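You operate a simulated robot arm through the tools that you are given. There is no shell and no other tool. Be economical: measure what you need, move in short steps, check, and stop when the job is done.

The job below is to be done with a simulated robot arm. You get a single attempt, and the scene is never put back.

TASK
Chase the black bolt by hand: in, out and in again. Then screw the silver bolt into its hole.
Fine: the silver bolt stands in the pin rack.

The check looks at the end state, three seconds after you hand in, the way a careful person would. Anything else that was tipped, shoved, dropped, spilled or broken makes it a failure.

THE ROBOT
A 7-joint arm with a two-finger parallel gripper, fixed in place. Base frame: the origin is at the foot of the arm, x ahead of it, y to its left, z up; the work surface is at about z = 0.856. Units: m, rad, N and s.
With the tool pointing down near the work surface it reaches from about 0.3 to 0.7 m from the base axis. Its first joint turns from -1.152 to 1.152 rad. Payload 1.57 kg.
The tool frame sits at the grasp point between the pads (the TCP): z along the fingers, y along the line on which they close. The tips reach 0.03 m beyond it. The gripper opens to 0.11 m. The fingers are 0.024 m wide and 0.012 m thick; the gripper's body (0.048 by 0.112 m) begins 0.078 m behind the TCP.
Orientation is that of the tool frame in the base frame, as a unit quaternion [w, x, y, z]. With the fingers straight down and closing along the base's y, the tool's x points along the base's -x, its y along +y and its z along -z.

THE INTERFACE
- The arm moves only by the tool move_arm. Its argument "commands" is text: rows parted by semicolons, each of 6 numbers parted by spaces: the shift along the tool's x, y, z in m, then the turn, a rotation vector about the tool's x, y, z in rad. In form: dx dy dz wx wy wz; .... A call has 1 to 10 rows; each row shifts and turns the commanded pose from where the row before left it, along the tool's axes as they then stand. "grip" is the gripper command, from -1 (shut) to 1 (fully open), values between in proportion, set as the call begins (left out, the last holds). A row lasts 0.2 s, in which the tool goes at most 0.05 m and 0.15 rad; a call with a longer step from one row to the next is refused whole, and so is a gripper value outside its range. Where a pose cannot be reached the arm comes as near as it can. A force on the tool above 40 N (or 10 N above the force at the start of the call, whichever is more), or a blocked arm, ends the call early, and 0.2 s more pass. The fingers move at their own pace (about 0.108 m/s each) and stop on an object; they squeeze with about 39 N. The grip force told is the motor's: it shows also when the fingers shut on nothing. Time passes only in rows, and 0.2 s behind the last, so rows that do not move let the fingers close. It gives the time, the measured TCP pose, the force on the tool (base axes), the opening and the grip force at its end, in the units of the frame above (readings bear some noise).
- Cameras (640 x 400 px; columns grow to the right, rows downward): "scene" is fixed at [0.1578, -0.3729, 1.4245]; the picture's right is [0.83, -0.55, 0.00], its down [-0.28, -0.41, -0.87] and it looks along [0.48, 0.72, -0.50] (base axes); focal length 308 px, centre (320, 200). "wrist" rides on the gripper at [0.07, 0.016, -0.141] in the tool frame; the picture's right is [-0.23, 0.97, 0.00], its down [-0.85, -0.20, -0.48] and it looks along [-0.47, -0.11, 0.88] (tool axes); focal length 222 px, centre (320, 200). There is no depth. A picture from a camera that has moved, and an enlarged one, comes with that camera's place and axes in the base frame and with its lens. The place of the scene camera against the robot may be out by one fixed shift of up to 0.025 m in any direction.
- grab_frame(camera): a new picture of that camera. It takes no simulated time.
- close_up(camera, box): a new picture of the part [left, top, right, bottom] of that camera's present view, enlarged. It takes no simulated time.
- hand_in(): hands the job in; it is judged then, once.

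Work in short steps. Places have to be worked out from the pictures, the camera data and where the tool is seen: move nearer, look again, correct. Check each grasp and each placing, and mend what went wrong. You have 120 turns and 84 pictures in all, those below and enlarged ones among them. Open the gripper and draw the arm clear of the work before you hand the job in, unless the task says otherwise; then end with one line.

The tools are called as name(argument=value, ...) on one line, values as JSON. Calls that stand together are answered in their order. move_arm: Moves the arm, as the interface text tells. Its arguments: {"type":"object","properties":{"commands":{"type":"string"},"grip":{"type":"number"}},"required":["commands"]} The other tools are called the same way: grab_frame (camera) takes a picture; close_up (camera, box) takes an enlarged picture of a part of a camera's view; hand_in () hands the job in.

At the start:

```text
clock: 0.0
position: [0.4128, 0.2571, 1.1776]
tool_rot: [-0.001, -0.001, 1.0, 0.0]
ft_force: [-0.5, 0.8, -0.5]
gripper_width: 0.1102
grip_force: 0.0
```

scene: 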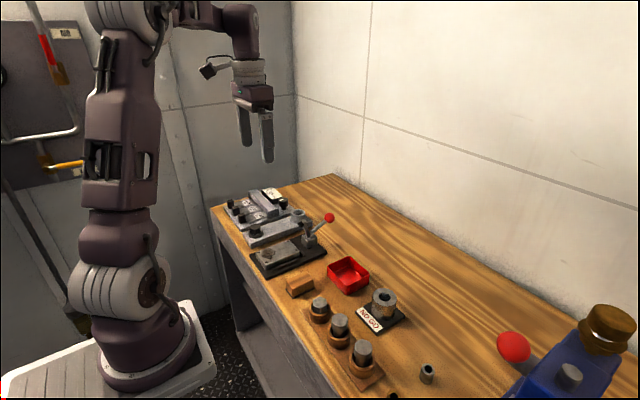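
wrist: 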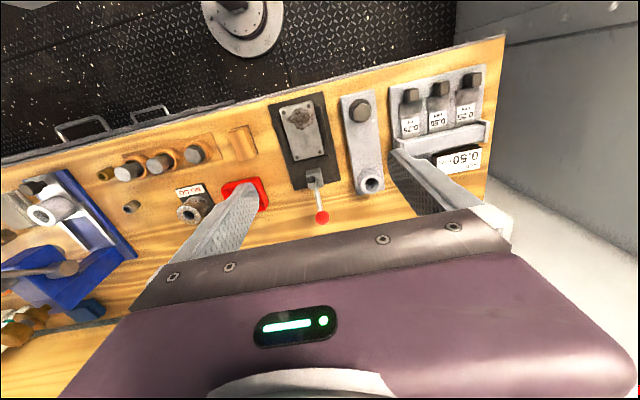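

I'll start by looking closer at the bench to identify the bolts and the rack.

close_up(camera="scene", box=[200, 170, 360, 270])

close_up(camera="scene", box=[280, 250, 480, 400])

close_up(camera="wrist", box=[60, 60, 520, 260])

```text
4.00 times, centred on (280, 220) of scene
camera zoom: at [0.1578, -0.3729, 1.4245], right [0.83, -0.55, 0.0], down [-0.28, -0.41, -0.87], along [0.48, 0.72, -0.5], focal length 1234 px, centre (480, 120)
```

zoom: 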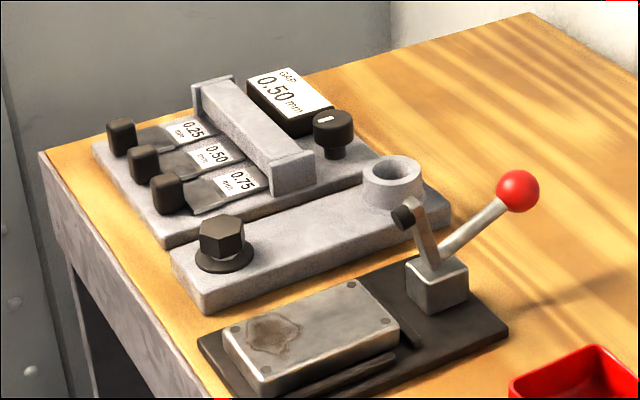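

```text
2.67 times, centred on (380, 325) of scene
camera zoom: at [0.1578, -0.3729, 1.4245], right [0.83, -0.55, 0.0], down [-0.28, -0.41, -0.87], along [0.48, 0.72, -0.5], focal length 823 px, centre (160, -133)
```

zoom: 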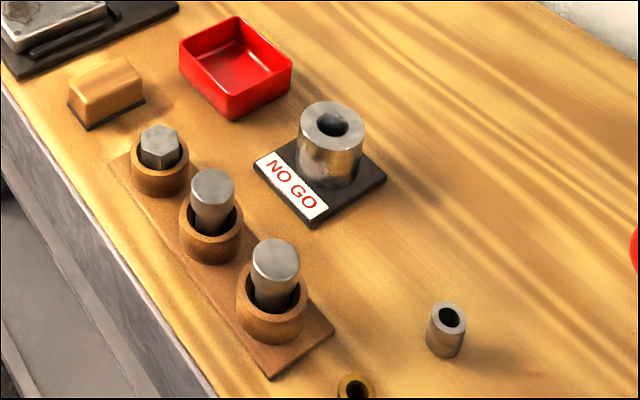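

```text
1.39 times, centred on (290, 160) of wrist
camera zoom: at [0.3429, 0.2743, 1.3183], right [0.23, 0.97, 0.0], down [0.85, -0.2, 0.48], along [0.47, -0.11, -0.88], focal length 309 px, centre (362, 256)
```

zoom: 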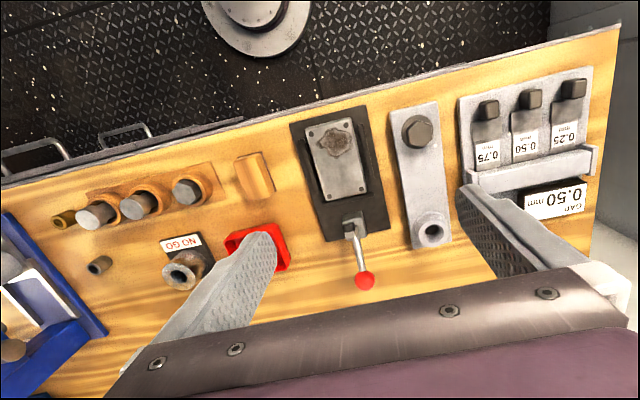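

The black hex bolt sits at about (0.41, 0.33) in the grey block and the empty threaded boss is at about (0.55, 0.33). The silver hex bolt is in the rack at about (0.41, 0.02). I'll move above the black bolt and look closer.

move_arm(commands="0 0.03 0.03 0 0 0;0 0.03 0.03 0 0 0;0 0.013 0.04 0 0 0;0 0 0.04 0 0 0;0 0 0.02 0 0 0", grip=0.2)

grab_frame(camera="wrist")

```text
clock: 1.2
position: [0.4117, 0.3302, 1.0176]
tool_rot: [0.0, 0.001, 1.0, 0.001]
ft_force: [0.0, 0.5, -0.7]
gripper_width: 0.0659
grip_force: 0.1
```

```text
78 pictures are left
camera wrist: at [0.342, 0.346, 1.1575], right [0.23, 0.97, 0.0], down [0.85, -0.2, 0.48], along [0.47, -0.11, -0.88], focal length 222 px, centre (320, 200)
```

wrist: 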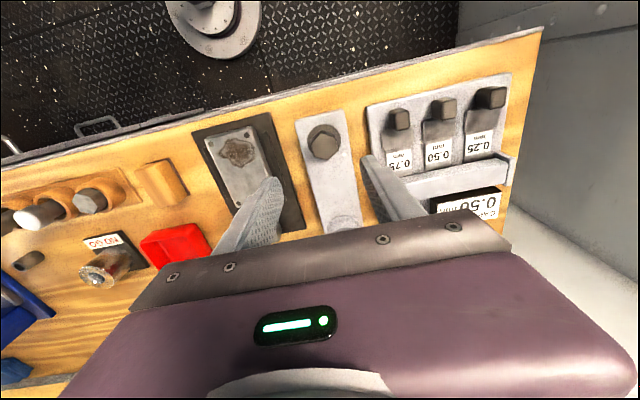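

The bolt is at roughly (0.404, 0.335). I'll take a close-up for the hex orientation, the head height and the clearance to the feeler gauges.

close_up(camera="wrist", box=[270, 90, 430, 240])

close_up(camera="scene", box=[215, 180, 315, 250])

```text
2.67 times, centred on (350, 165) of wrist
camera zoom: at [0.342, 0.346, 1.1575], right [0.23, 0.97, 0.0], down [0.85, -0.2, 0.48], along [0.47, -0.11, -0.88], focal length 592 px, centre (240, 293)
```

zoom: 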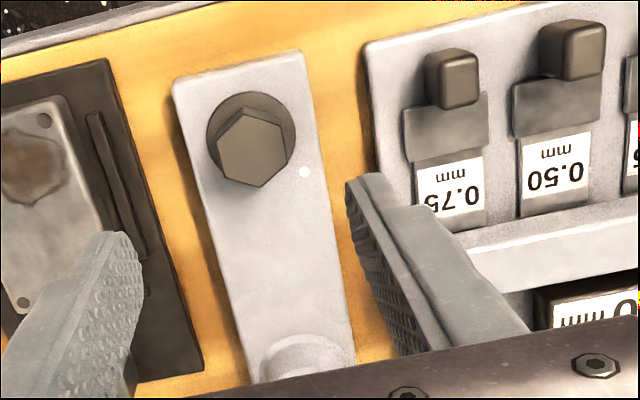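

```text
5.71 times, centred on (265, 215) of scene
camera zoom: at [0.1578, -0.3729, 1.4245], right [0.83, -0.55, 0.0], down [-0.28, -0.41, -0.87], along [0.48, 0.72, -0.5], focal length 1763 px, centre (634, 114)
```

zoom: 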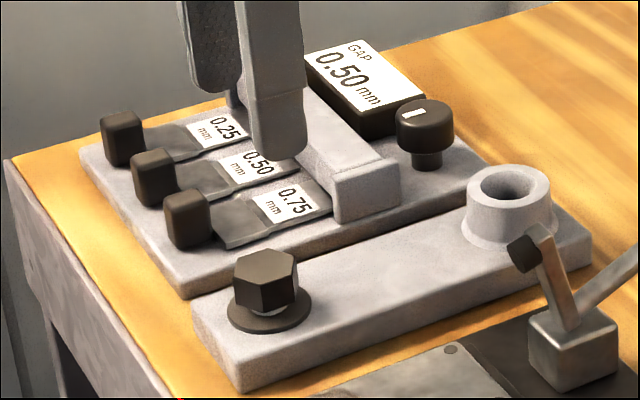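

I need the hex angle more precisely, so I'll zoom in on the head and the boss.

close_up(camera="wrist", box=[295, 115, 359, 175])

close_up(camera="scene", box=[242, 218, 282, 243])

```text
6.67 times, centred on (327, 145) of wrist
camera zoom: at [0.342, 0.346, 1.1575], right [0.23, 0.97, 0.0], down [0.85, -0.2, 0.48], along [0.47, -0.11, -0.88], focal length 1481 px, centre (273, 567)
```

zoom: 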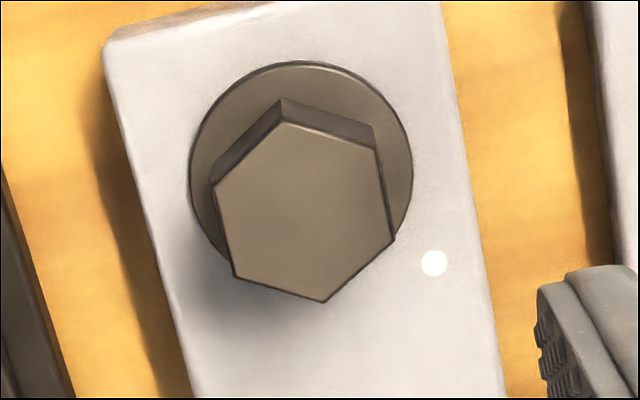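

```text
16.00 times, centred on (262, 230) of scene
camera zoom: at [0.1578, -0.3729, 1.4245], right [0.83, -0.55, 0.0], down [-0.28, -0.41, -0.87], along [0.48, 0.72, -0.5], focal length 4936 px, centre (1248, -288)
```

zoom: 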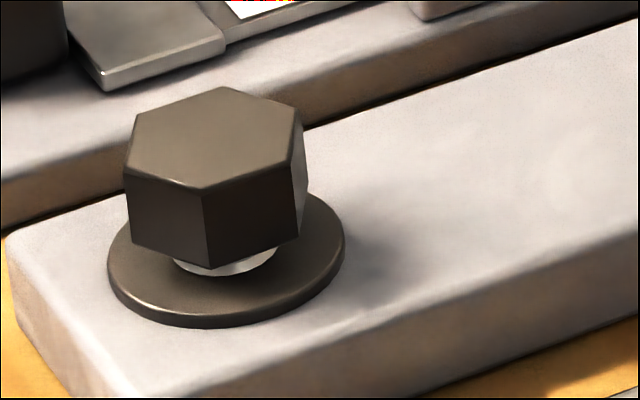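

The bolt head is backed out a few millimetres. Its flats lie along base x, so the gripper's present angle suits, and its centre is about (0.411, 0.335). I'll lower the gripper to check height and centring.

move_arm(commands="0 0.004 0.03 0 0 0;0 0 0.03 0 0 0;0 0 0 0 0 0", grip=-0.1)

close_up(camera="scene", box=[225, 180, 305, 230])

close_up(camera="wrist", box=[240, 90, 400, 240])

```text
clock: 2.0
position: [0.4152, 0.3327, 0.9592]
tool_rot: [-0.001, 0.001, 1.0, 0.0]
ft_force: [-0.4, -0.2, -0.8]
gripper_width: 0.0494
grip_force: 0.0
```

```text
8.00 times, centred on (265, 205) of scene
camera zoom: at [0.1578, -0.3729, 1.4245], right [0.83, -0.55, 0.0], down [-0.28, -0.41, -0.87], along [0.48, 0.72, -0.5], focal length 2468 px, centre (760, 160)
```

zoom: 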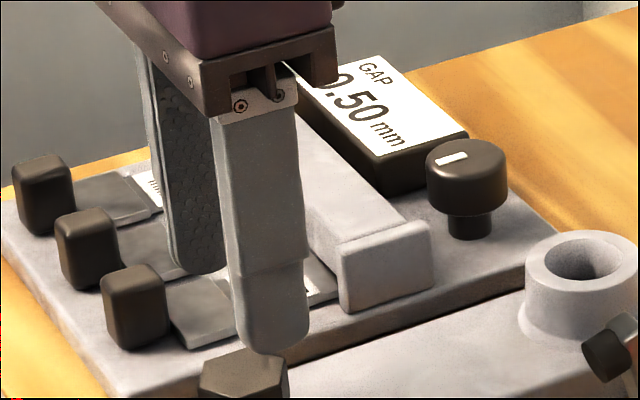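

```text
2.67 times, centred on (320, 165) of wrist
camera zoom: at [0.3446, 0.3506, 1.0983], right [0.23, 0.97, 0.0], down [0.85, -0.2, 0.48], along [0.47, -0.11, -0.88], focal length 592 px, centre (320, 293)
```

zoom: 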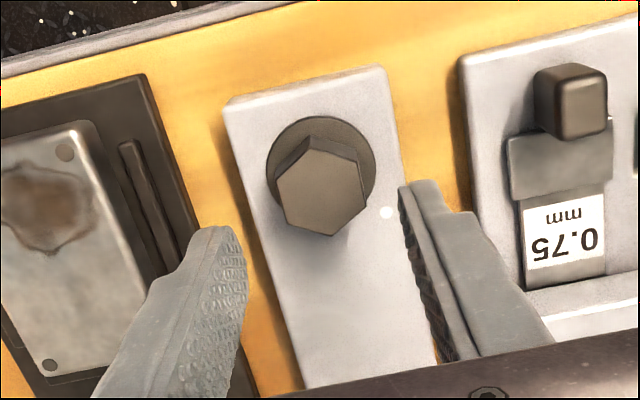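

I put the head centre at about (0.412, 0.335) with its top near z≈0.90, between the fingers. I'll lower so the tips overlap the upper half of the head.

move_arm(commands="0 0.001 0.02 0 0 0;0 0 0.018 0 0 0;0 0 0 0 0 0")

close_up(camera="scene", box=[235, 200, 299, 240])

close_up(camera="wrist", box=[260, 110, 380, 220])

```text
clock: 2.8
position: [0.4134, 0.3345, 0.9205]
tool_rot: [0.001, 0.0, 1.0, 0.0]
ft_force: [-0.2, 0.4, 0.2]
gripper_width: 0.0495
grip_force: 0.1
```

```text
10.00 times, centred on (267, 220) of scene
camera zoom: at [0.1578, -0.3729, 1.4245], right [0.83, -0.55, 0.0], down [-0.28, -0.41, -0.87], along [0.48, 0.72, -0.5], focal length 3085 px, centre (850, 0)
```

zoom: 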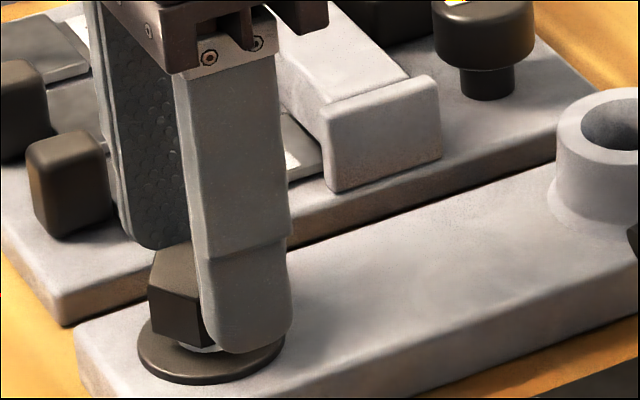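

```text
3.64 times, centred on (320, 165) of wrist
camera zoom: at [0.3434, 0.3521, 1.0603], right [0.23, 0.97, 0.0], down [0.85, -0.2, 0.48], along [0.47, -0.11, -0.88], focal length 808 px, centre (320, 327)
```

zoom: 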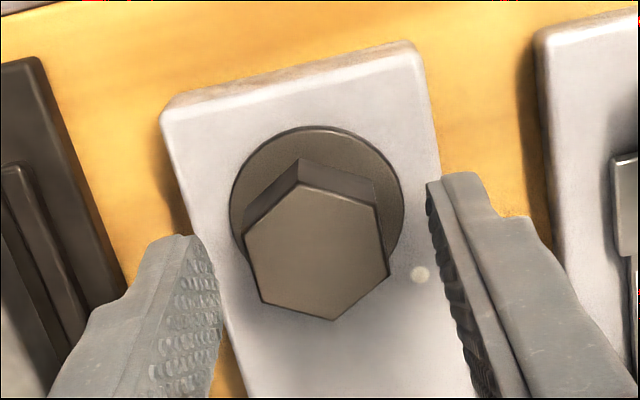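

The fingers straddle the head evenly, aligned with the flats. Closing now.

move_arm(commands="0 0 0 0 0 0;0 0 0 0 0 0;0 0 0 0 0 0", grip=-1)

close_up(camera="scene", box=[235, 205, 299, 245])

```text
clock: 3.6
position: [0.4134, 0.3349, 0.919]
tool_rot: [0.0, 0.001, 1.0, -0.001]
ft_force: [-0.3, -5.8, -2.7]
gripper_width: 0.0316
grip_force: 40.2
```

```text
10.00 times, centred on (267, 225) of scene
camera zoom: at [0.1578, -0.373, 1.4245], right [0.83, -0.55, 0.0], down [-0.28, -0.41, -0.87], along [0.48, 0.72, -0.5], focal length 3085 px, centre (850, -50)
```

zoom: 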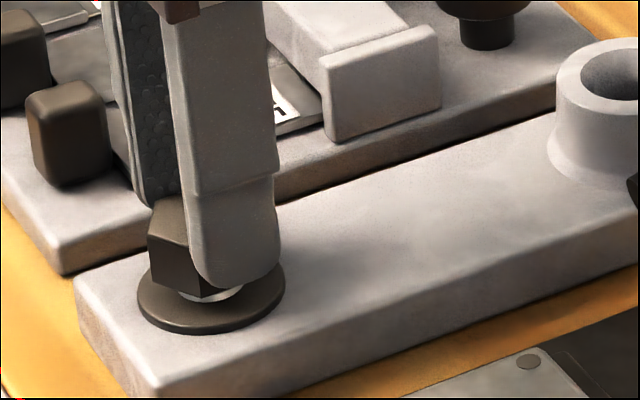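

It is gripped at 31.6 mm. I'll turn a little clockwise (+wz, driving in) and watch the forces.

move_arm(commands="0 -0.0005 0 0 0 0.1;0 0 0 0 0 0.1;0 0 0 0 0 0.1;0 0 0 0 0 0.1;0 0 0 0 0 0.1")

close_up(camera="scene", box=[235, 205, 299, 245])

```text
clock: 4.8
position: [0.4128, 0.3345, 0.9195]
tool_rot: [-0.001, 0.249, 0.968, -0.001]
ft_force: [-1.1, -15.5, -3.3]
gripper_width: 0.0314
grip_force: 40.2
```

```text
10.00 times, centred on (267, 225) of scene
camera zoom: at [0.1578, -0.3732, 1.4244], right [0.83, -0.55, 0.0], down [-0.28, -0.41, -0.87], along [0.48, 0.72, -0.5], focal length 3085 px, centre (850, -50)
```

zoom: 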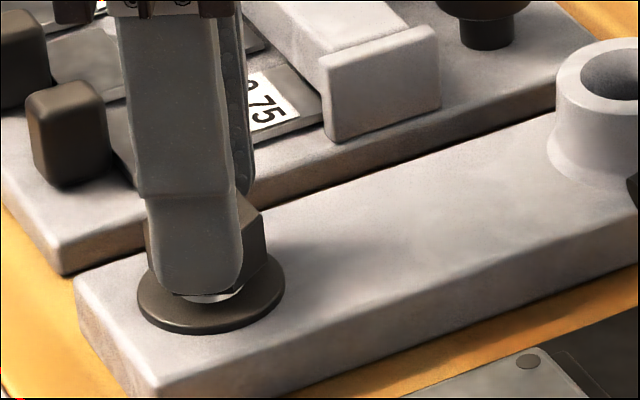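

The bolt turns with the gripper, and the side force grew after the −y nudge. I'll nudge back toward +y and keep driving in.

move_arm(commands="0.0005 0.0009 0 0 0 0.1;0 0 0 0 0 0.1;0 0 0 0 0 0.1;0 0 0 0 0 0.1;0 0 0 0 0 0.1")

```text
clock: 6.0
position: [0.4125, 0.334, 0.9199]
tool_rot: [0.001, 0.482, 0.876, -0.001]
ft_force: [0.7, -30.5, -16.3]
gripper_width: 0.032
grip_force: 40.5
```

The force on the tool grew with rotation (−30 N in y), so the bolt axis is a bit behind the TCP along tool x, and the head is also pulling the gripper down. I'll shift to relieve it and follow downward.

move_arm(commands="-0.0012 -0.0008 0.001 0 0 0;0 0 0 0 0 0")

```text
clock: 6.6
position: [0.4121, 0.3361, 0.9195]
tool_rot: [0.0, 0.479, 0.878, 0.002]
ft_force: [-0.4, -11.4, -7.7]
gripper_width: 0.0312
grip_force: 40.0
```

Both forces dropped. I'll continue driving, rotating about the bolt's axis (small −ty shift per row) and lowering slightly.

move_arm(commands="-0.0006 -0.0006 0.0006 0 0 0.1;0 -0.00025 0.0001 0 0 0.1;0 -0.00025 0.0001 0 0 0.1;0 -0.00025 0.0001 0 0 0.1;0 -0.00025 0.0001 0 0 0.1")

close_up(camera="scene", box=[235, 205, 299, 245])

```text
clock: 7.8
position: [0.4123, 0.3341, 0.9181]
tool_rot: [0.0, 0.683, 0.73, 0.002]
ft_force: [1.8, 9.2, 23.9]
gripper_width: 0.0316
grip_force: 40.4
```

```text
10.00 times, centred on (267, 225) of scene
camera zoom: at [0.1575, -0.3729, 1.4245], right [0.83, -0.55, 0.0], down [-0.28, -0.41, -0.87], along [0.48, 0.72, -0.5], focal length 3085 px, centre (850, -50)
```

zoom: 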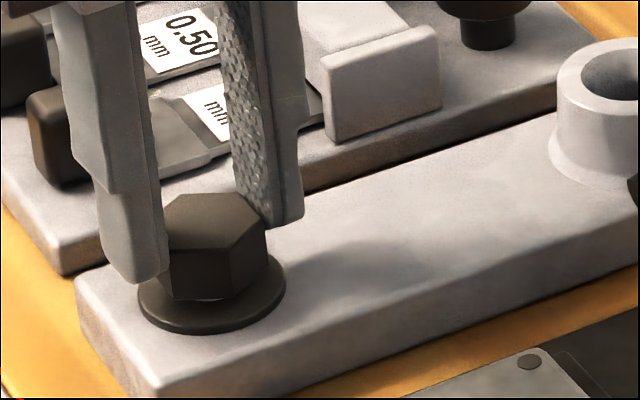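

Rotation is at 1.5 rad and the gap under the head is smaller. The upward force of 24 N means I lowered too far, so I'll raise 1 mm and read again.

move_arm(commands="0 0 -0.001 0 0 0;0 0 0 0 0 0")

close_up(camera="scene", box=[245, 222, 277, 242])

```text
clock: 8.4
position: [0.4118, 0.3349, 0.9181]
tool_rot: [-0.001, 0.682, 0.731, 0.001]
ft_force: [4.9, 17.8, 6.2]
gripper_width: 0.0315
grip_force: 40.4
```

```text
16.00 times, centred on (261, 232) of scene
camera zoom: at [0.1579, -0.3725, 1.4246], right [0.83, -0.55, 0.0], down [-0.28, -0.41, -0.87], along [0.48, 0.72, -0.5], focal length 4936 px, centre (1264, -312)
```

zoom: 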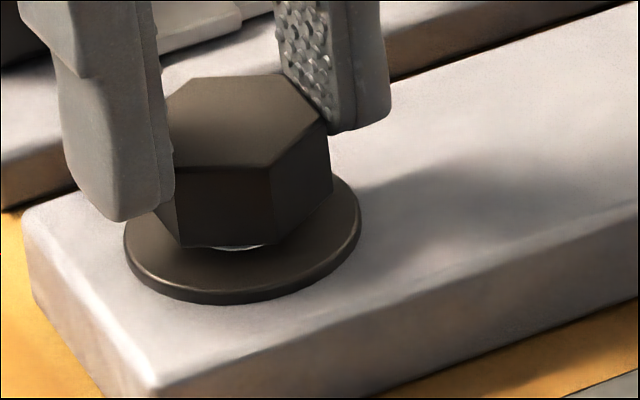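

Comparing pictures, the head has dropped about 3 mm in 1.5 rad, so the thread is coarse. I'll relieve the side force and keep driving while lowering about 0.2 mm per 0.1 rad.

move_arm(commands="0.0012 0 0.0002 0 0 0.1;0 -0.0002 0.0002 0 0 0.1;0 -0.0002 0.0002 0 0 0.1;0 -0.0002 0.0002 0 0 0.1;0 -0.0002 0.0002 0 0 0.1")

close_up(camera="scene", box=[245, 222, 277, 242])

```text
clock: 9.6
position: [0.4121, 0.335, 0.9183]
tool_rot: [0.0, 0.842, 0.539, 0.001]
ft_force: [16.2, 13.2, 6.5]
gripper_width: 0.0315
grip_force: 40.4
```

```text
16.00 times, centred on (261, 232) of scene
camera zoom: at [0.1581, -0.3726, 1.4245], right [0.83, -0.55, 0.0], down [-0.28, -0.41, -0.87], along [0.48, 0.72, -0.5], focal length 4936 px, centre (1264, -312)
```

zoom: 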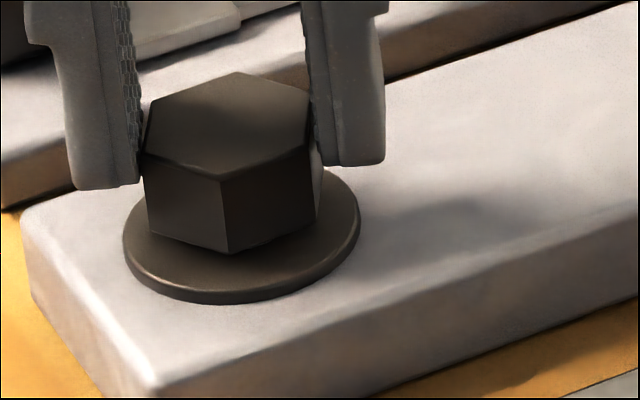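

The bolt keeps descending, with roughly 4–5 mm of gap still left. I'll relieve the sideways load and continue.

move_arm(commands="0.0012 0.0005 0.0003 0 0 0.1;0 0 0.0002 0 0 0.1;0 0 0.0002 0 0 0.1;0 0 0.0002 0 0 0.1;0 0 0.0002 0 0 0.1")

close_up(camera="scene", box=[245, 222, 277, 242])

```text
clock: 10.6
position: [0.4125, 0.3347, 0.9159]
tool_rot: [-0.007, 0.93, 0.367, -0.005]
ft_force: [-4.8, 1.2, 10.0]
gripper_width: 0.0315
grip_force: 39.9
out of reach, approached as far as the arm can: row 4, 5
stopped in row 5: the force on the tool passed its limit (the readings are from after the stop); the commanded pose is now the measured one
```

```text
16.00 times, centred on (261, 232) of scene
camera zoom: at [0.1576, -0.3729, 1.4245], right [0.83, -0.55, 0.0], down [-0.28, -0.41, -0.87], along [0.48, 0.72, -0.5], focal length 4936 px, centre (1264, -312)
```

zoom: 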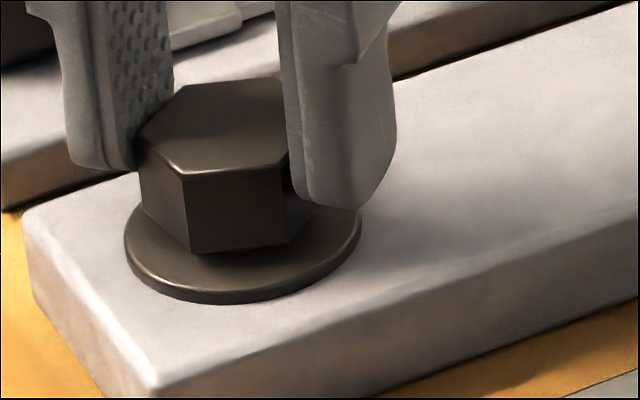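

The wrist reached its limit at about 2.4 rad. I'll open, rise and rotate back by multiples of 60° (4.19 rad in total) to regrip.

move_arm(commands="0 0 0 0 0 0;0 0 0 0 0 0;0 0 -0.03 0 0 0;0 0 -0.03 0 0 0;0 0 0 0 0 -0.15;0 0 0 0 0 -0.15;0 0 0 0 0 -0.15;0 0 0 0 0 -0.15;0 0 0 0 0 -0.15;0 0 0 0 0 -0.15", grip=-0.1)

move_arm(commands="0 0 0 0 0 -0.15;0 0 0 0 0 -0.15;0 0 0 0 0 -0.15;0 0 0 0 0 -0.15;0 0 0 0 0 -0.15;0 0 0 0 0 -0.15;0 0 0 0 0 -0.15;0 0 0 0 0 -0.15;0 0 0 0 0 -0.15;0 0 0 0 0 -0.15")

grab_frame(camera="wrist")

```text
clock: 12.8
position: [0.4227, 0.3276, 0.9735]
tool_rot: [-0.009, 0.677, 0.736, -0.001]
ft_force: [-0.1, -0.6, -1.3]
gripper_width: 0.0495
grip_force: 0.2
out of reach, approached as far as the arm can: row 3, 4
```

```text
clock: 15.0
position: [0.4247, 0.3269, 0.9729]
tool_rot: [-0.006, -0.005, 1.0, 0.005]
ft_force: [0.2, 0.4, -0.5]
gripper_width: 0.0493
grip_force: 0.0
```

```text
63 pictures are left
camera wrist: at [0.3551, 0.341, 1.1141], right [0.22, 0.98, 0.01], down [0.86, -0.2, 0.47], along [0.46, -0.09, -0.89], focal length 222 px, centre (320, 200)
```

wrist: 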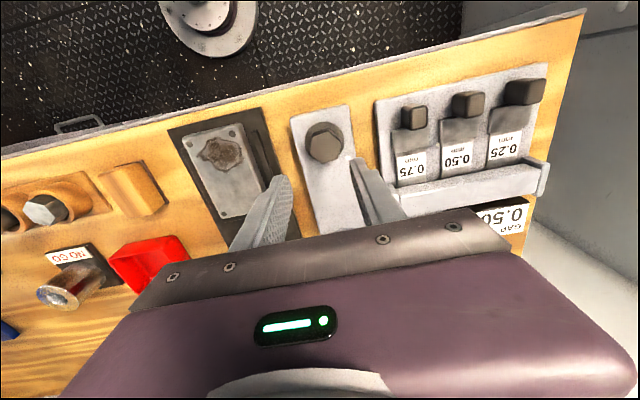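

The tool was pushed about 12 mm sideways by the reach limit and has a slight tilt. I'll recentre, straighten and look at the head.

move_arm(commands="0.0135 0.008 0 0.01 -0.012 0;0 0 0 0 0 0")

close_up(camera="wrist", box=[280, 110, 360, 185])

close_up(camera="scene", box=[245, 222, 277, 242])

```text
clock: 15.6
position: [0.41, 0.3345, 0.9743]
tool_rot: [-0.001, -0.004, 1.0, 0.0]
ft_force: [-0.2, 0.3, -0.1]
gripper_width: 0.0496
grip_force: 0.1
```

```text
5.33 times, centred on (320, 148) of wrist
camera zoom: at [0.3403, 0.3499, 1.1154], right [0.22, 0.98, 0.0], down [0.86, -0.19, 0.48], along [0.47, -0.1, -0.88], focal length 1185 px, centre (320, 480)
```

zoom: 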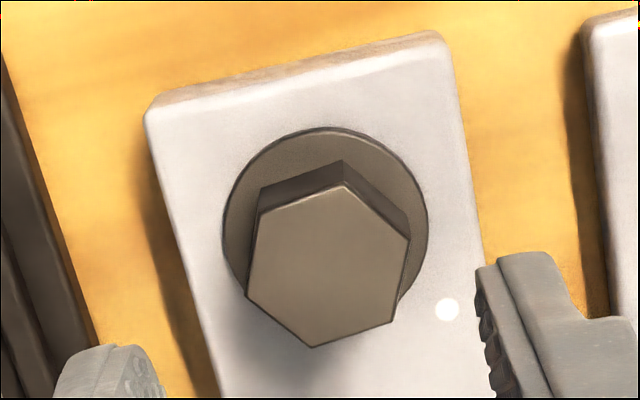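

```text
16.00 times, centred on (261, 232) of scene
camera zoom: at [0.1578, -0.3729, 1.4245], right [0.83, -0.55, 0.0], down [-0.28, -0.41, -0.87], along [0.48, 0.72, -0.5], focal length 4936 px, centre (1264, -312)
```

zoom: 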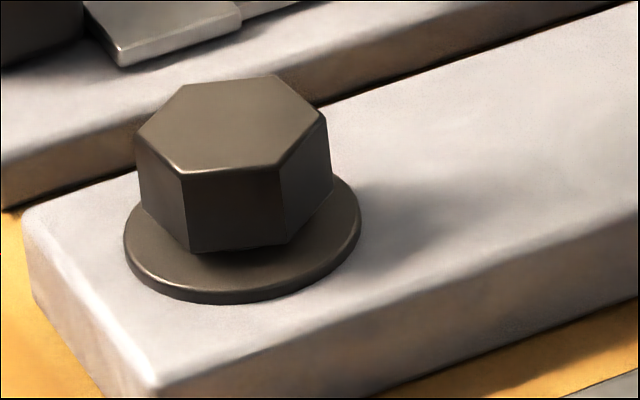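

The hex flats are at θ≈0.33 rad, matching the gripper's last angle modulo 60°, and the centre is about (0.4117, 0.3355). I'll rotate back to −1.76 rad and then descend.

move_arm(commands="-0.0005 0.0007 0 0 0 -0.1463;0 0 0 0 0 -0.1463;0 0 0 0 0 -0.1463;0 0 0 0 0 -0.1463;0 0 0 0 0 -0.1463;0 0 0 0 0 -0.1463;0 0 0 0 0 -0.1463;0 0 0 0 0 -0.1463;0 0 0 0 0 -0.1463;0 0 0 0 0 -0.1463")

move_arm(commands="0 0 0 0 0 -0.1463;0 0 0 0 0 -0.1463;0 0 0 0 0 0;0 0 0.02 0 0 0;0 0 0 0 0 0")

close_up(camera="wrist", box=[240, 90, 400, 240])

```text
clock: 17.8
position: [0.4101, 0.3351, 0.9724]
tool_rot: [0.0, -0.672, 0.741, 0.0]
ft_force: [0.1, 0.2, 0.1]
gripper_width: 0.0495
grip_force: 0.0
```

```text
clock: 19.0
position: [0.4099, 0.3348, 0.9524]
tool_rot: [0.001, 0.772, -0.635, 0.0]
ft_force: [0.2, 0.0, 0.5]
gripper_width: 0.0493
grip_force: 0.0
```

```text
2.67 times, centred on (320, 165) of wrist
camera zoom: at [0.408, 0.2637, 1.0931], right [-1.0, 0.04, 0.0], down [0.03, 0.88, 0.48], along [0.02, 0.48, -0.88], focal length 592 px, centre (320, 293)
```

zoom: 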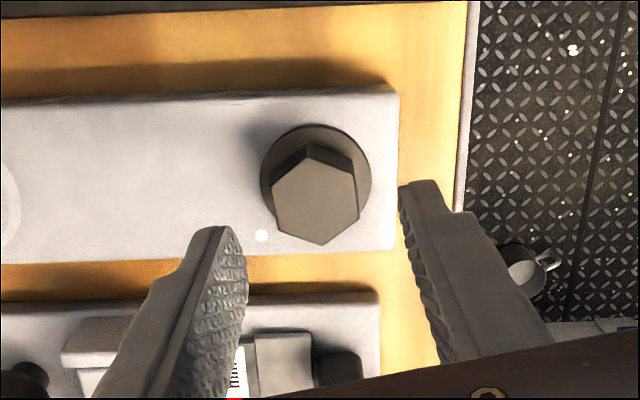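

Close; I'll check the alignment more precisely with a tighter view.

close_up(camera="wrist", box=[296, 115, 344, 160])

```text
8.89 times, centred on (320, 138) of wrist
camera zoom: at [0.408, 0.2637, 1.0931], right [-1.0, 0.04, 0.0], down [0.03, 0.88, 0.48], along [0.02, 0.48, -0.88], focal length 1974 px, centre (320, 756)
```

zoom: 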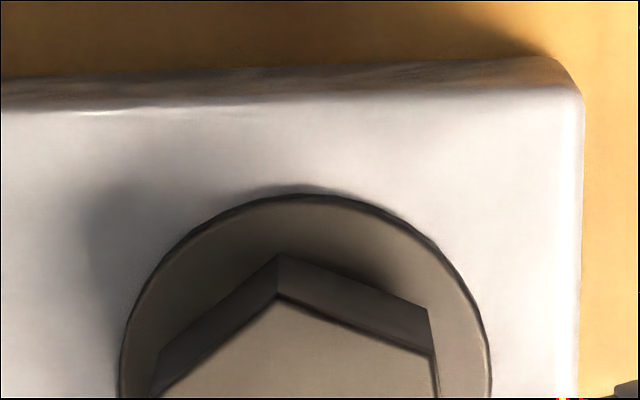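

The hex is about 4° clockwise of the gripper. I'll correct by +0.06 rad, shift +x 1.8 mm, and descend to grip.

move_arm(commands="0.0003 -0.0018 0 0 0 0.06;0 0 0.018 0 0 0;0 0 0.018 0 0 0;0 0 0 0 0 0")

move_arm(commands="0 0 0 0 0 0;0 0 0 0 0 0;0 0 0 0 0 0", grip=-1)

close_up(camera="scene", box=[240, 212, 288, 242])

```text
clock: 20.0
position: [0.4112, 0.3367, 0.9192]
tool_rot: [0.0, 0.753, -0.658, -0.002]
ft_force: [-0.2, -0.1, -0.3]
gripper_width: 0.0496
grip_force: 0.0
```

```text
clock: 20.8
position: [0.4121, 0.3368, 0.9186]
tool_rot: [0.001, 0.753, -0.658, -0.001]
ft_force: [-1.0, -0.1, -3.7]
gripper_width: 0.0315
grip_force: 40.5
```

```text
13.33 times, centred on (264, 227) of scene
camera zoom: at [0.1578, -0.3728, 1.4245], right [0.83, -0.55, 0.0], down [-0.28, -0.41, -0.87], along [0.48, 0.72, -0.5], focal length 4113 px, centre (1067, -160)
```

zoom: 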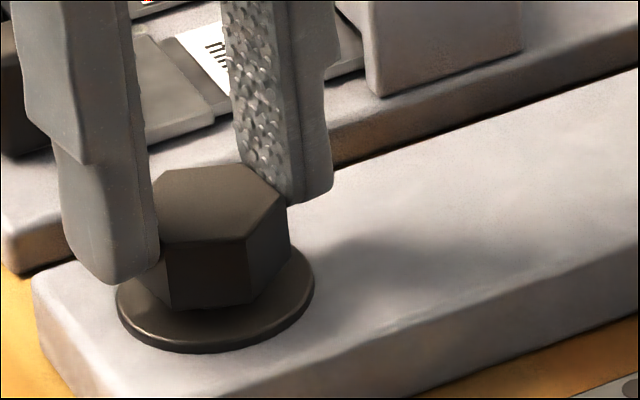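

Clean grip at 31.5 mm with almost no side force. Driving in further.

move_arm(commands="0 0 0.00015 0 0 0.12;0 0 0.00015 0 0 0.12;0 0 0.00015 0 0 0.12;0 0 0.00015 0 0 0.12;0 0 0.00015 0 0 0.12;0 0 0.00015 0 0 0.12;0 0 0.00015 0 0 0.12;0 0 0.00015 0 0 0.12")

move_arm(commands="0 0 0.00015 0 0 0.12;0 0 0.00015 0 0 0.12;0 0 0.00015 0 0 0.12;0 0 0.00015 0 0 0.12;0 0 0.00015 0 0 0.12;0 0 0.00015 0 0 0.12;0 0 0.00015 0 0 0.12;0 0 0.00015 0 0 0.12")

close_up(camera="scene", box=[245, 222, 277, 242])

```text
clock: 22.6
position: [0.4132, 0.3358, 0.9176]
tool_rot: [0.002, -0.363, 0.932, 0.001]
ft_force: [-0.8, 16.3, 26.6]
gripper_width: 0.0314
grip_force: 40.0
```

```text
clock: 24.4
position: [0.4128, 0.3332, 0.9139]
tool_rot: [0.001, 0.11, 0.994, 0.001]
ft_force: [16.4, 9.5, 29.3]
gripper_width: 0.0316
grip_force: 39.9
```

```text
16.00 times, centred on (261, 232) of scene
camera zoom: at [0.1578, -0.3729, 1.4245], right [0.83, -0.55, 0.0], down [-0.28, -0.41, -0.87], along [0.48, 0.72, -0.5], focal length 4936 px, centre (1264, -312)
```

zoom: 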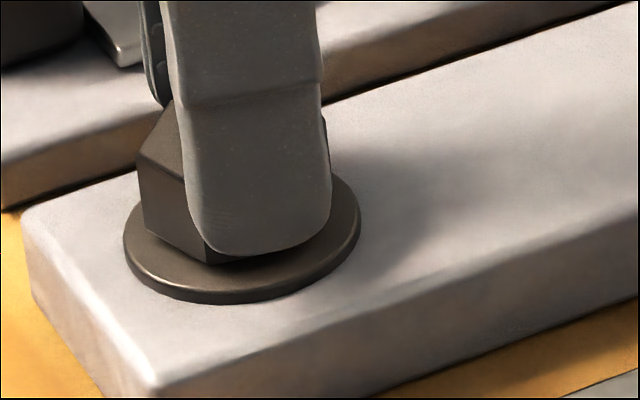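

The upward force of 29 N says I'm lowering faster than the thread. I'll raise 1 mm, reduce the follow rate and continue.

move_arm(commands="0.0003 0.0008 -0.001 0 0 0.12;0 0 0.00006 0 0 0.12;0 0 0.00006 0 0 0.12;0 0 0.00006 0 0 0.12;0 0 0.00006 0 0 0.12;0 0 0.00006 0 0 0.12;0 0 0.00006 0 0 0.12;0 0 0.00006 0 0 0.12")

move_arm(commands="0 0 0.00006 0 0 0.12;0 0 0.00006 0 0 0.12;0 0 0.00006 0 0 0.12;0 0 0.00006 0 0 0.12;0 0 0.00006 0 0 0.12;0 0 0.00006 0 0 0.12;0 0 0.00006 0 0 0.12;0 0 0.00006 0 0 0.12")

close_up(camera="scene", box=[245, 222, 277, 242])

```text
clock: 26.2
position: [0.4121, 0.3347, 0.9159]
tool_rot: [0.0, 0.557, 0.831, -0.002]
ft_force: [18.1, -12.7, -9.4]
gripper_width: 0.032
grip_force: 40.2
```

```text
clock: 28.0
position: [0.4112, 0.3346, 0.9149]
tool_rot: [-0.001, 0.877, 0.48, -0.002]
ft_force: [-0.7, -26.1, -8.5]
gripper_width: 0.0314
grip_force: 40.5
```

```text
16.00 times, centred on (261, 232) of scene
camera zoom: at [0.1579, -0.3734, 1.4243], right [0.83, -0.55, 0.0], down [-0.28, -0.41, -0.87], along [0.48, 0.72, -0.5], focal length 4936 px, centre (1264, -312)
```

zoom: 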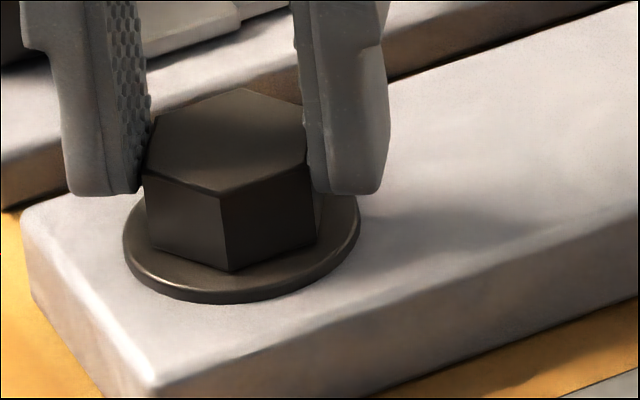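

The head has dropped another 3.3 mm (≈0.8 mm/rad) and about 2 mm remains. I'll open in place and rotate back by π, since the fingers clear everything at this opening.

move_arm(commands="0 0 0 0 0 0;0 0 0 0 0 0;0 0 -0.002 0 0 -0.1496;0 0 0 0 0 -0.1496;0 0 0 0 0 -0.1496;0 0 0 0 0 -0.1496;0 0 0 0 0 -0.1496;0 0 0 0 0 -0.1496;0 0 0 0 0 -0.1496;0 0 0 0 0 -0.1496", grip=-0.1)

move_arm(commands="0 0 0 0 0 -0.1496;0 0 0 0 0 -0.1496;0 0 0 0 0 -0.1496;0 0 0 0 0 -0.1496;0 0 0 0 0 -0.1496;0 0 0 0 0 -0.1496;0 0 0 0 0 -0.1496;0 0 0 0 0 -0.1496;0 0 0 0 0 -0.1496;0 0 0 0 0 -0.1496")

move_arm(commands="0 0 0 0 0 -0.1496;0 0 0 0 0 -0.1496;0 0 0 0 0 -0.1496;0 0 0 0 0 0")

close_up(camera="wrist", box=[260, 110, 380, 220])

```text
clock: 30.2
position: [0.4129, 0.3363, 0.9157]
tool_rot: [0.0, 0.454, 0.891, 0.001]
ft_force: [-0.7, 0.7, 0.0]
gripper_width: 0.0497
grip_force: 0.0
```

```text
clock: 32.4
position: [0.4122, 0.335, 0.918]
tool_rot: [0.0, -0.274, 0.962, 0.0]
ft_force: [0.1, 0.2, 1.1]
gripper_width: 0.0494
grip_force: 0.0
```

```text
clock: 33.4
position: [0.4113, 0.3354, 0.9169]
tool_rot: [0.0, -0.481, 0.877, 0.001]
ft_force: [0.1, -0.6, 0.0]
gripper_width: 0.0496
grip_force: 0.1
```

```text
3.64 times, centred on (320, 165) of wrist
camera zoom: at [0.3605, 0.2854, 1.0571], right [-0.7, 0.72, 0.0], down [0.63, 0.61, 0.48], along [0.34, 0.34, -0.88], focal length 808 px, centre (320, 327)
```

zoom: 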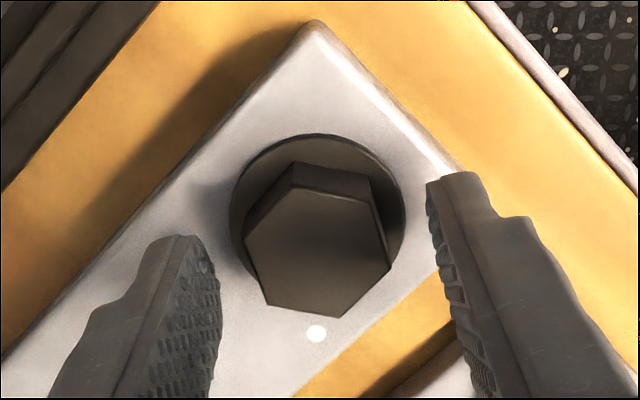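

The fingers are aligned with the flats and centred. I'll lower 1.5 mm and close.

move_arm(commands="0 0 0.0015 0 0 0;0 0 0 0 0 0")

move_arm(commands="0 0 0 0 0 0;0 0 0 0 0 0;0 0 0 0 0 0", grip=-1)

move_arm(commands="0 0 0.0001 0 0 0.12;0 0 0.0001 0 0 0.12;0 0 0.0001 0 0 0.12;0 0 0.0001 0 0 0.12;0 0 0.0001 0 0 0.12;0 0 0.0001 0 0 0.12;0 0 0.0001 0 0 0.12;0 0 0.0001 0 0 0.12")

```text
clock: 34.0
position: [0.4122, 0.3363, 0.914]
tool_rot: [0.0, -0.48, 0.877, 0.0]
ft_force: [0.8, 0.4, -0.5]
gripper_width: 0.0492
grip_force: 0.0
```

```text
clock: 34.8
position: [0.4117, 0.3356, 0.916]
tool_rot: [0.0, -0.48, 0.877, 0.001]
ft_force: [4.0, -1.7, -1.8]
gripper_width: 0.0313
grip_force: 41.0
```

```text
clock: 36.6
position: [0.4118, 0.3351, 0.9146]
tool_rot: [-0.001, -0.019, 1.0, 0.0]
ft_force: [4.1, -8.9, -2.9]
gripper_width: 0.0317
grip_force: 40.7
```

Forces are low and the bolt is tracking well. Continuing in, watching for it to seat.

move_arm(commands="0 0 0.0001 0 0 0.12;0 0 0.0001 0 0 0.12;0 0 0.0001 0 0 0.12;0 0 0.0001 0 0 0.12;0 0 0.0001 0 0 0.12;0 0 0.0001 0 0 0.12;0 0 0.0001 0 0 0.12;0 0 0.0001 0 0 0.12")

close_up(camera="scene", box=[245, 222, 277, 242])

```text
clock: 38.4
position: [0.4127, 0.3354, 0.9143]
tool_rot: [-0.001, 0.445, 0.896, -0.001]
ft_force: [-11.1, -19.1, 8.1]
gripper_width: 0.0317
grip_force: 40.3
```

```text
16.00 times, centred on (261, 232) of scene
camera zoom: at [0.1574, -0.3735, 1.4244], right [0.83, -0.55, 0.0], down [-0.28, -0.41, -0.87], along [0.48, 0.72, -0.5], focal length 4936 px, centre (1264, -312)
```

zoom: 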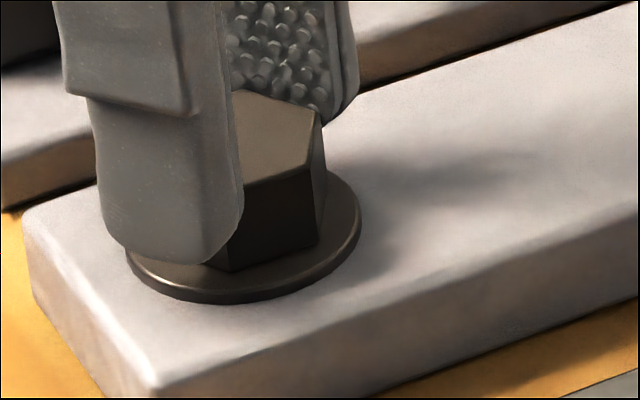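

The head height looks unchanged from before this stroke, so it may be seated. I'll turn a little more and watch the opening and the force.

move_arm(commands="0 0 0 0 0 0.13;0 0 0 0 0 0.13")

move_arm(commands="0 0 0 0 0 0.13;0 0 0 0 0 0.13")

close_up(camera="scene", box=[245, 222, 277, 242])

```text
clock: 39.0
position: [0.4124, 0.3357, 0.9141]
tool_rot: [-0.002, 0.556, 0.831, 0.0]
ft_force: [-13.9, -13.1, -1.9]
gripper_width: 0.0313
grip_force: 40.3
```

```text
clock: 39.6
position: [0.4122, 0.336, 0.9139]
tool_rot: [-0.002, 0.66, 0.751, 0.0]
ft_force: [-14.5, -7.2, -3.3]
gripper_width: 0.0314
grip_force: 40.3
```

```text
16.00 times, centred on (261, 232) of scene
camera zoom: at [0.1575, -0.373, 1.4245], right [0.83, -0.55, 0.0], down [-0.28, -0.41, -0.87], along [0.48, 0.72, -0.5], focal length 4936 px, centre (1264, -312)
```

zoom: 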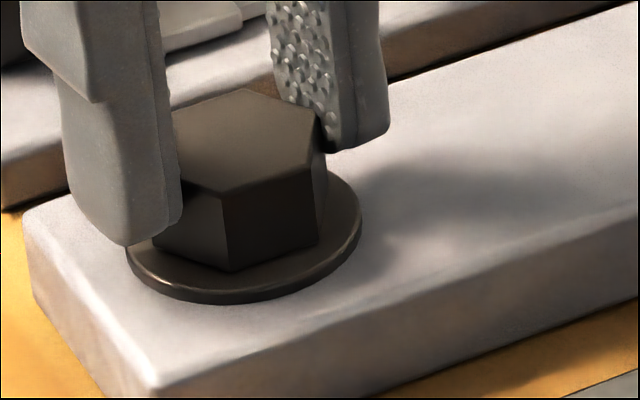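

The hex no longer turns and the fingers just slip around it, so the bolt is seated (about 7 mm of travel). Now I back it out counter-clockwise, raising with the thread.

move_arm(commands="-0.0004 -0.0008 -0.0001 0 0 -0.14;0 0 -0.0001 0 0 -0.14;0 0 -0.0001 0 0 -0.14;0 0 -0.0001 0 0 -0.14;0 0 -0.0001 0 0 -0.14;0 0 -0.0001 0 0 -0.14;0 0 -0.0001 0 0 -0.14;0 0 -0.0001 0 0 -0.14")

move_arm(commands="0 0 -0.0001 0 0 -0.14;0 0 -0.0001 0 0 -0.14;0 0 -0.0001 0 0 -0.14;0 0 -0.0001 0 0 -0.14;0 0 -0.0001 0 0 -0.14;0 0 -0.0001 0 0 -0.14;0 0 -0.0001 0 0 -0.14;0 0 -0.0001 0 0 -0.14")

close_up(camera="scene", box=[245, 222, 277, 242])

```text
clock: 41.4
position: [0.4112, 0.3345, 0.9164]
tool_rot: [-0.001, 0.158, 0.987, 0.0]
ft_force: [-20.4, -7.3, 9.9]
gripper_width: 0.0314
grip_force: 40.9
```

```text
clock: 43.2
position: [0.4135, 0.3355, 0.9156]
tool_rot: [0.002, -0.39, 0.921, 0.0]
ft_force: [-2.1, -2.3, 11.9]
gripper_width: 0.0309
grip_force: 39.8
```

```text
16.00 times, centred on (261, 232) of scene
camera zoom: at [0.1576, -0.373, 1.4245], right [0.83, -0.55, 0.0], down [-0.28, -0.41, -0.87], along [0.48, 0.72, -0.5], focal length 4936 px, centre (1264, -312)
```

zoom: 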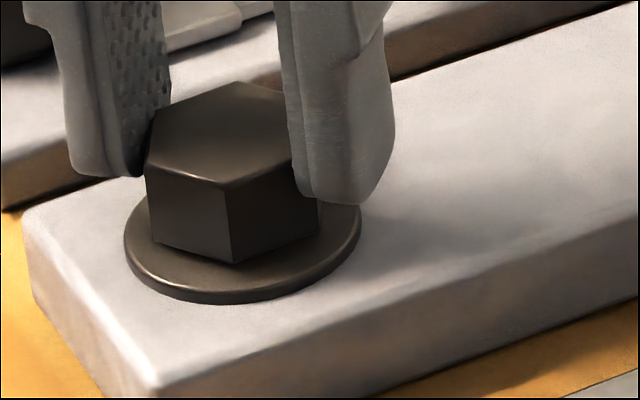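

It's backing out: the head is up about 1.8 mm after 2.2 rad. Continuing out.

move_arm(commands="0 0 -0.00015 0 0 -0.14;0 0 -0.00015 0 0 -0.14;0 0 -0.0001 0 0 -0.14;0 0 -0.0001 0 0 -0.14;0 0 -0.0001 0 0 -0.14;0 0 -0.0001 0 0 -0.14;0 0 -0.0001 0 0 -0.14;0 0 -0.0001 0 0 -0.14")

move_arm(commands="0 0 -0.0001 0 0 -0.14;0 0 -0.0001 0 0 -0.14;0 0 -0.0001 0 0 -0.14;0 0 -0.0001 0 0 -0.14;0 0 -0.0001 0 0 -0.14;0 0 -0.0001 0 0 -0.14;0 0 -0.0001 0 0 -0.14")

close_up(camera="scene", box=[245, 222, 277, 242])

```text
clock: 45.0
position: [0.412, 0.3357, 0.9156]
tool_rot: [0.0, 0.82, -0.572, 0.0]
ft_force: [14.5, 5.2, 15.1]
gripper_width: 0.0309
grip_force: 39.8
```

```text
clock: 46.6
position: [0.4112, 0.3346, 0.9166]
tool_rot: [-0.001, 0.993, -0.12, 0.0]
ft_force: [9.5, 0.3, 29.0]
gripper_width: 0.0309
grip_force: 39.7
```

```text
16.00 times, centred on (261, 232) of scene
camera zoom: at [0.1577, -0.3732, 1.4244], right [0.83, -0.55, 0.0], down [-0.28, -0.41, -0.87], along [0.48, 0.72, -0.5], focal length 4936 px, centre (1264, -312)
```

zoom: 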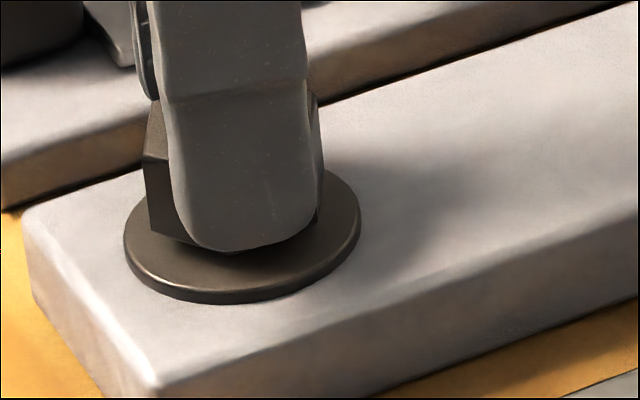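

θ is now about −2.9 rad, with the bolt roughly 3.5 mm out. I'll open, rotate forward 5.2 rad in place and regrip.

move_arm(commands="0 0 0 0 0 0;0 0 -0.002 0 0 0;0 0 0 0 0 0.149;0 0 0 0 0 0.149;0 0 0 0 0 0.149;0 0 0 0 0 0.149;0 0 0 0 0 0.149;0 0 0 0 0 0.149;0 0 0 0 0 0.149;0 0 0 0 0 0.149", grip=-0.1)

move_arm(commands="0 0 0 0 0 0.149;0 0 0 0 0 0.149;0 0 0 0 0 0.149;0 0 0 0 0 0.149;0 0 0 0 0 0.149;0 0 0 0 0 0.149;0 0 0 0 0 0.149;0 0 0 0 0 0.149;0 0 0 0 0 0.149;0 0 0 0 0 0.149")

move_arm(commands="0 0 0 0 0 0.149;0 0 0 0 0 0.149;0 0 0 0 0 0.149;0 0 0 0 0 0.149;0 0 0 0 0 0.149;0 0 0 0 0 0.149;0 0 0 0 0 0.149;0 0 0 0 0 0.149;0 0 0 0 0 0.149;0 0 0 0 0 0.149")

move_arm(commands="0 0 0 0 0 0.149;0 0 0 0 0 0.149;0 0 0 0 0 0.149;0 0 0 0 0 0.149;0 0 0 0 0 0.149;0 0 0 0 0 0.149;0 0 0 0 0 0")

close_up(camera="wrist", box=[260, 110, 380, 220])

```text
clock: 48.8
position: [0.413, 0.3354, 0.9197]
tool_rot: [0.0, 0.753, -0.659, -0.001]
ft_force: [0.2, 0.4, -0.7]
gripper_width: 0.0495
grip_force: 0.0
```

```text
clock: 51.0
position: [0.4113, 0.3347, 0.9178]
tool_rot: [0.0, -0.107, 0.994, 0.001]
ft_force: [-0.1, -0.1, -0.2]
gripper_width: 0.0496
grip_force: 0.0
```

```text
clock: 53.2
position: [0.4123, 0.3362, 0.9188]
tool_rot: [0.0, 0.597, 0.803, -0.001]
ft_force: [0.2, -0.8, 0.4]
gripper_width: 0.0497
grip_force: 0.1
```

```text
clock: 54.8
position: [0.4127, 0.3361, 0.9194]
tool_rot: [-0.001, 0.884, 0.468, -0.001]
ft_force: [0.0, -0.1, -0.6]
gripper_width: 0.0495
grip_force: 0.0
```

```text
3.64 times, centred on (320, 165) of wrist
camera zoom: at [0.4649, 0.3844, 1.0603], right [0.68, -0.74, 0.0], down [-0.65, -0.59, 0.48], along [-0.35, -0.32, -0.88], focal length 808 px, centre (320, 327)
```

zoom: 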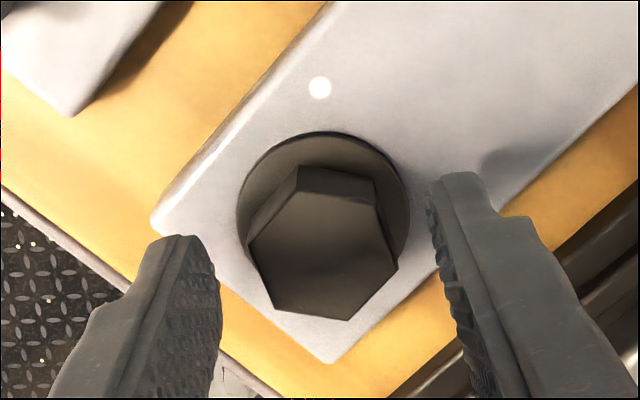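

Centred and aligned; closing and backing out another long stroke.

move_arm(commands="0 0 0 0 0 0;0 0 0 0 0 0;0 0 0 0 0 0", grip=-1)

move_arm(commands="0 0 -0.0001 0 0 -0.14;0 0 -0.0001 0 0 -0.14;0 0 -0.0001 0 0 -0.14;0 0 -0.0001 0 0 -0.14;0 0 -0.0001 0 0 -0.14;0 0 -0.0001 0 0 -0.14;0 0 -0.0001 0 0 -0.14;0 0 -0.0001 0 0 -0.14;0 0 -0.0001 0 0 -0.14")

move_arm(commands="0 0 -0.00012 0 0 -0.14;0 0 -0.00012 0 0 -0.14;0 0 -0.00012 0 0 -0.14;0 0 -0.00012 0 0 -0.14;0 0 -0.00012 0 0 -0.14;0 0 -0.00012 0 0 -0.14;0 0 -0.00012 0 0 -0.14;0 0 -0.00012 0 0 -0.14;0 0 -0.00012 0 0 -0.14")

move_arm(commands="0 0 -0.00012 0 0 -0.14;0 0 -0.00012 0 0 -0.14;0 0 -0.00012 0 0 -0.14;0 0 -0.00012 0 0 -0.14;0 0 -0.00012 0 0 -0.14;0 0 -0.00012 0 0 -0.14;0 0 -0.00012 0 0 -0.14;0 0 -0.00012 0 0 -0.14;0 0 -0.00012 0 0 -0.14")

move_arm(commands="0 0 -0.00012 0 0 -0.14;0 0 -0.00012 0 0 -0.14;0 0 -0.00012 0 0 -0.14;0 0 -0.00012 0 0 -0.14;0 0 -0.00012 0 0 -0.14;0 0 -0.00012 0 0 -0.14;0 0 -0.00012 0 0 -0.14;0 0 -0.00012 0 0 -0.14;0 0 -0.00012 0 0 -0.14")

close_up(camera="scene", box=[245, 222, 277, 242])

```text
clock: 55.6
position: [0.4129, 0.3355, 0.9203]
tool_rot: [0.0, 0.884, 0.467, 0.001]
ft_force: [3.6, -2.4, 0.7]
gripper_width: 0.0316
grip_force: 40.1
```

```text
clock: 57.6
position: [0.4109, 0.3361, 0.9211]
tool_rot: [0.0, 0.437, 0.899, 0.001]
ft_force: [-3.5, 3.8, 31.3]
gripper_width: 0.0314
grip_force: 40.6
```

```text
clock: 59.6
position: [0.4106, 0.3345, 0.9187]
tool_rot: [-0.001, -0.175, 0.985, -0.001]
ft_force: [-0.5, 3.3, -9.5]
gripper_width: 0.0314
grip_force: 40.1
```

```text
clock: 61.6
position: [0.4113, 0.337, 0.9226]
tool_rot: [0.001, 0.723, -0.691, -0.002]
ft_force: [6.8, -1.1, -5.4]
gripper_width: 0.0316
grip_force: 40.2
```

```text
clock: 63.6
position: [0.4108, 0.3349, 0.923]
tool_rot: [-0.001, 0.991, -0.134, -0.001]
ft_force: [0.2, 1.5, 0.8]
gripper_width: 0.031
grip_force: 39.9
```

```text
16.00 times, centred on (261, 232) of scene
camera zoom: at [0.1578, -0.3728, 1.4245], right [0.83, -0.55, 0.0], down [-0.28, -0.41, -0.87], along [0.48, 0.72, -0.5], focal length 4936 px, centre (1264, -312)
```

zoom: 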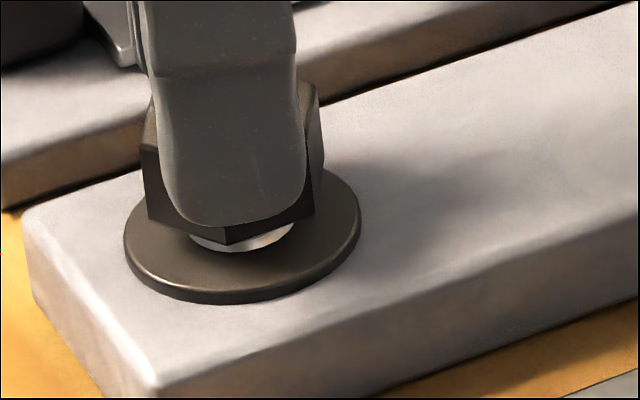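

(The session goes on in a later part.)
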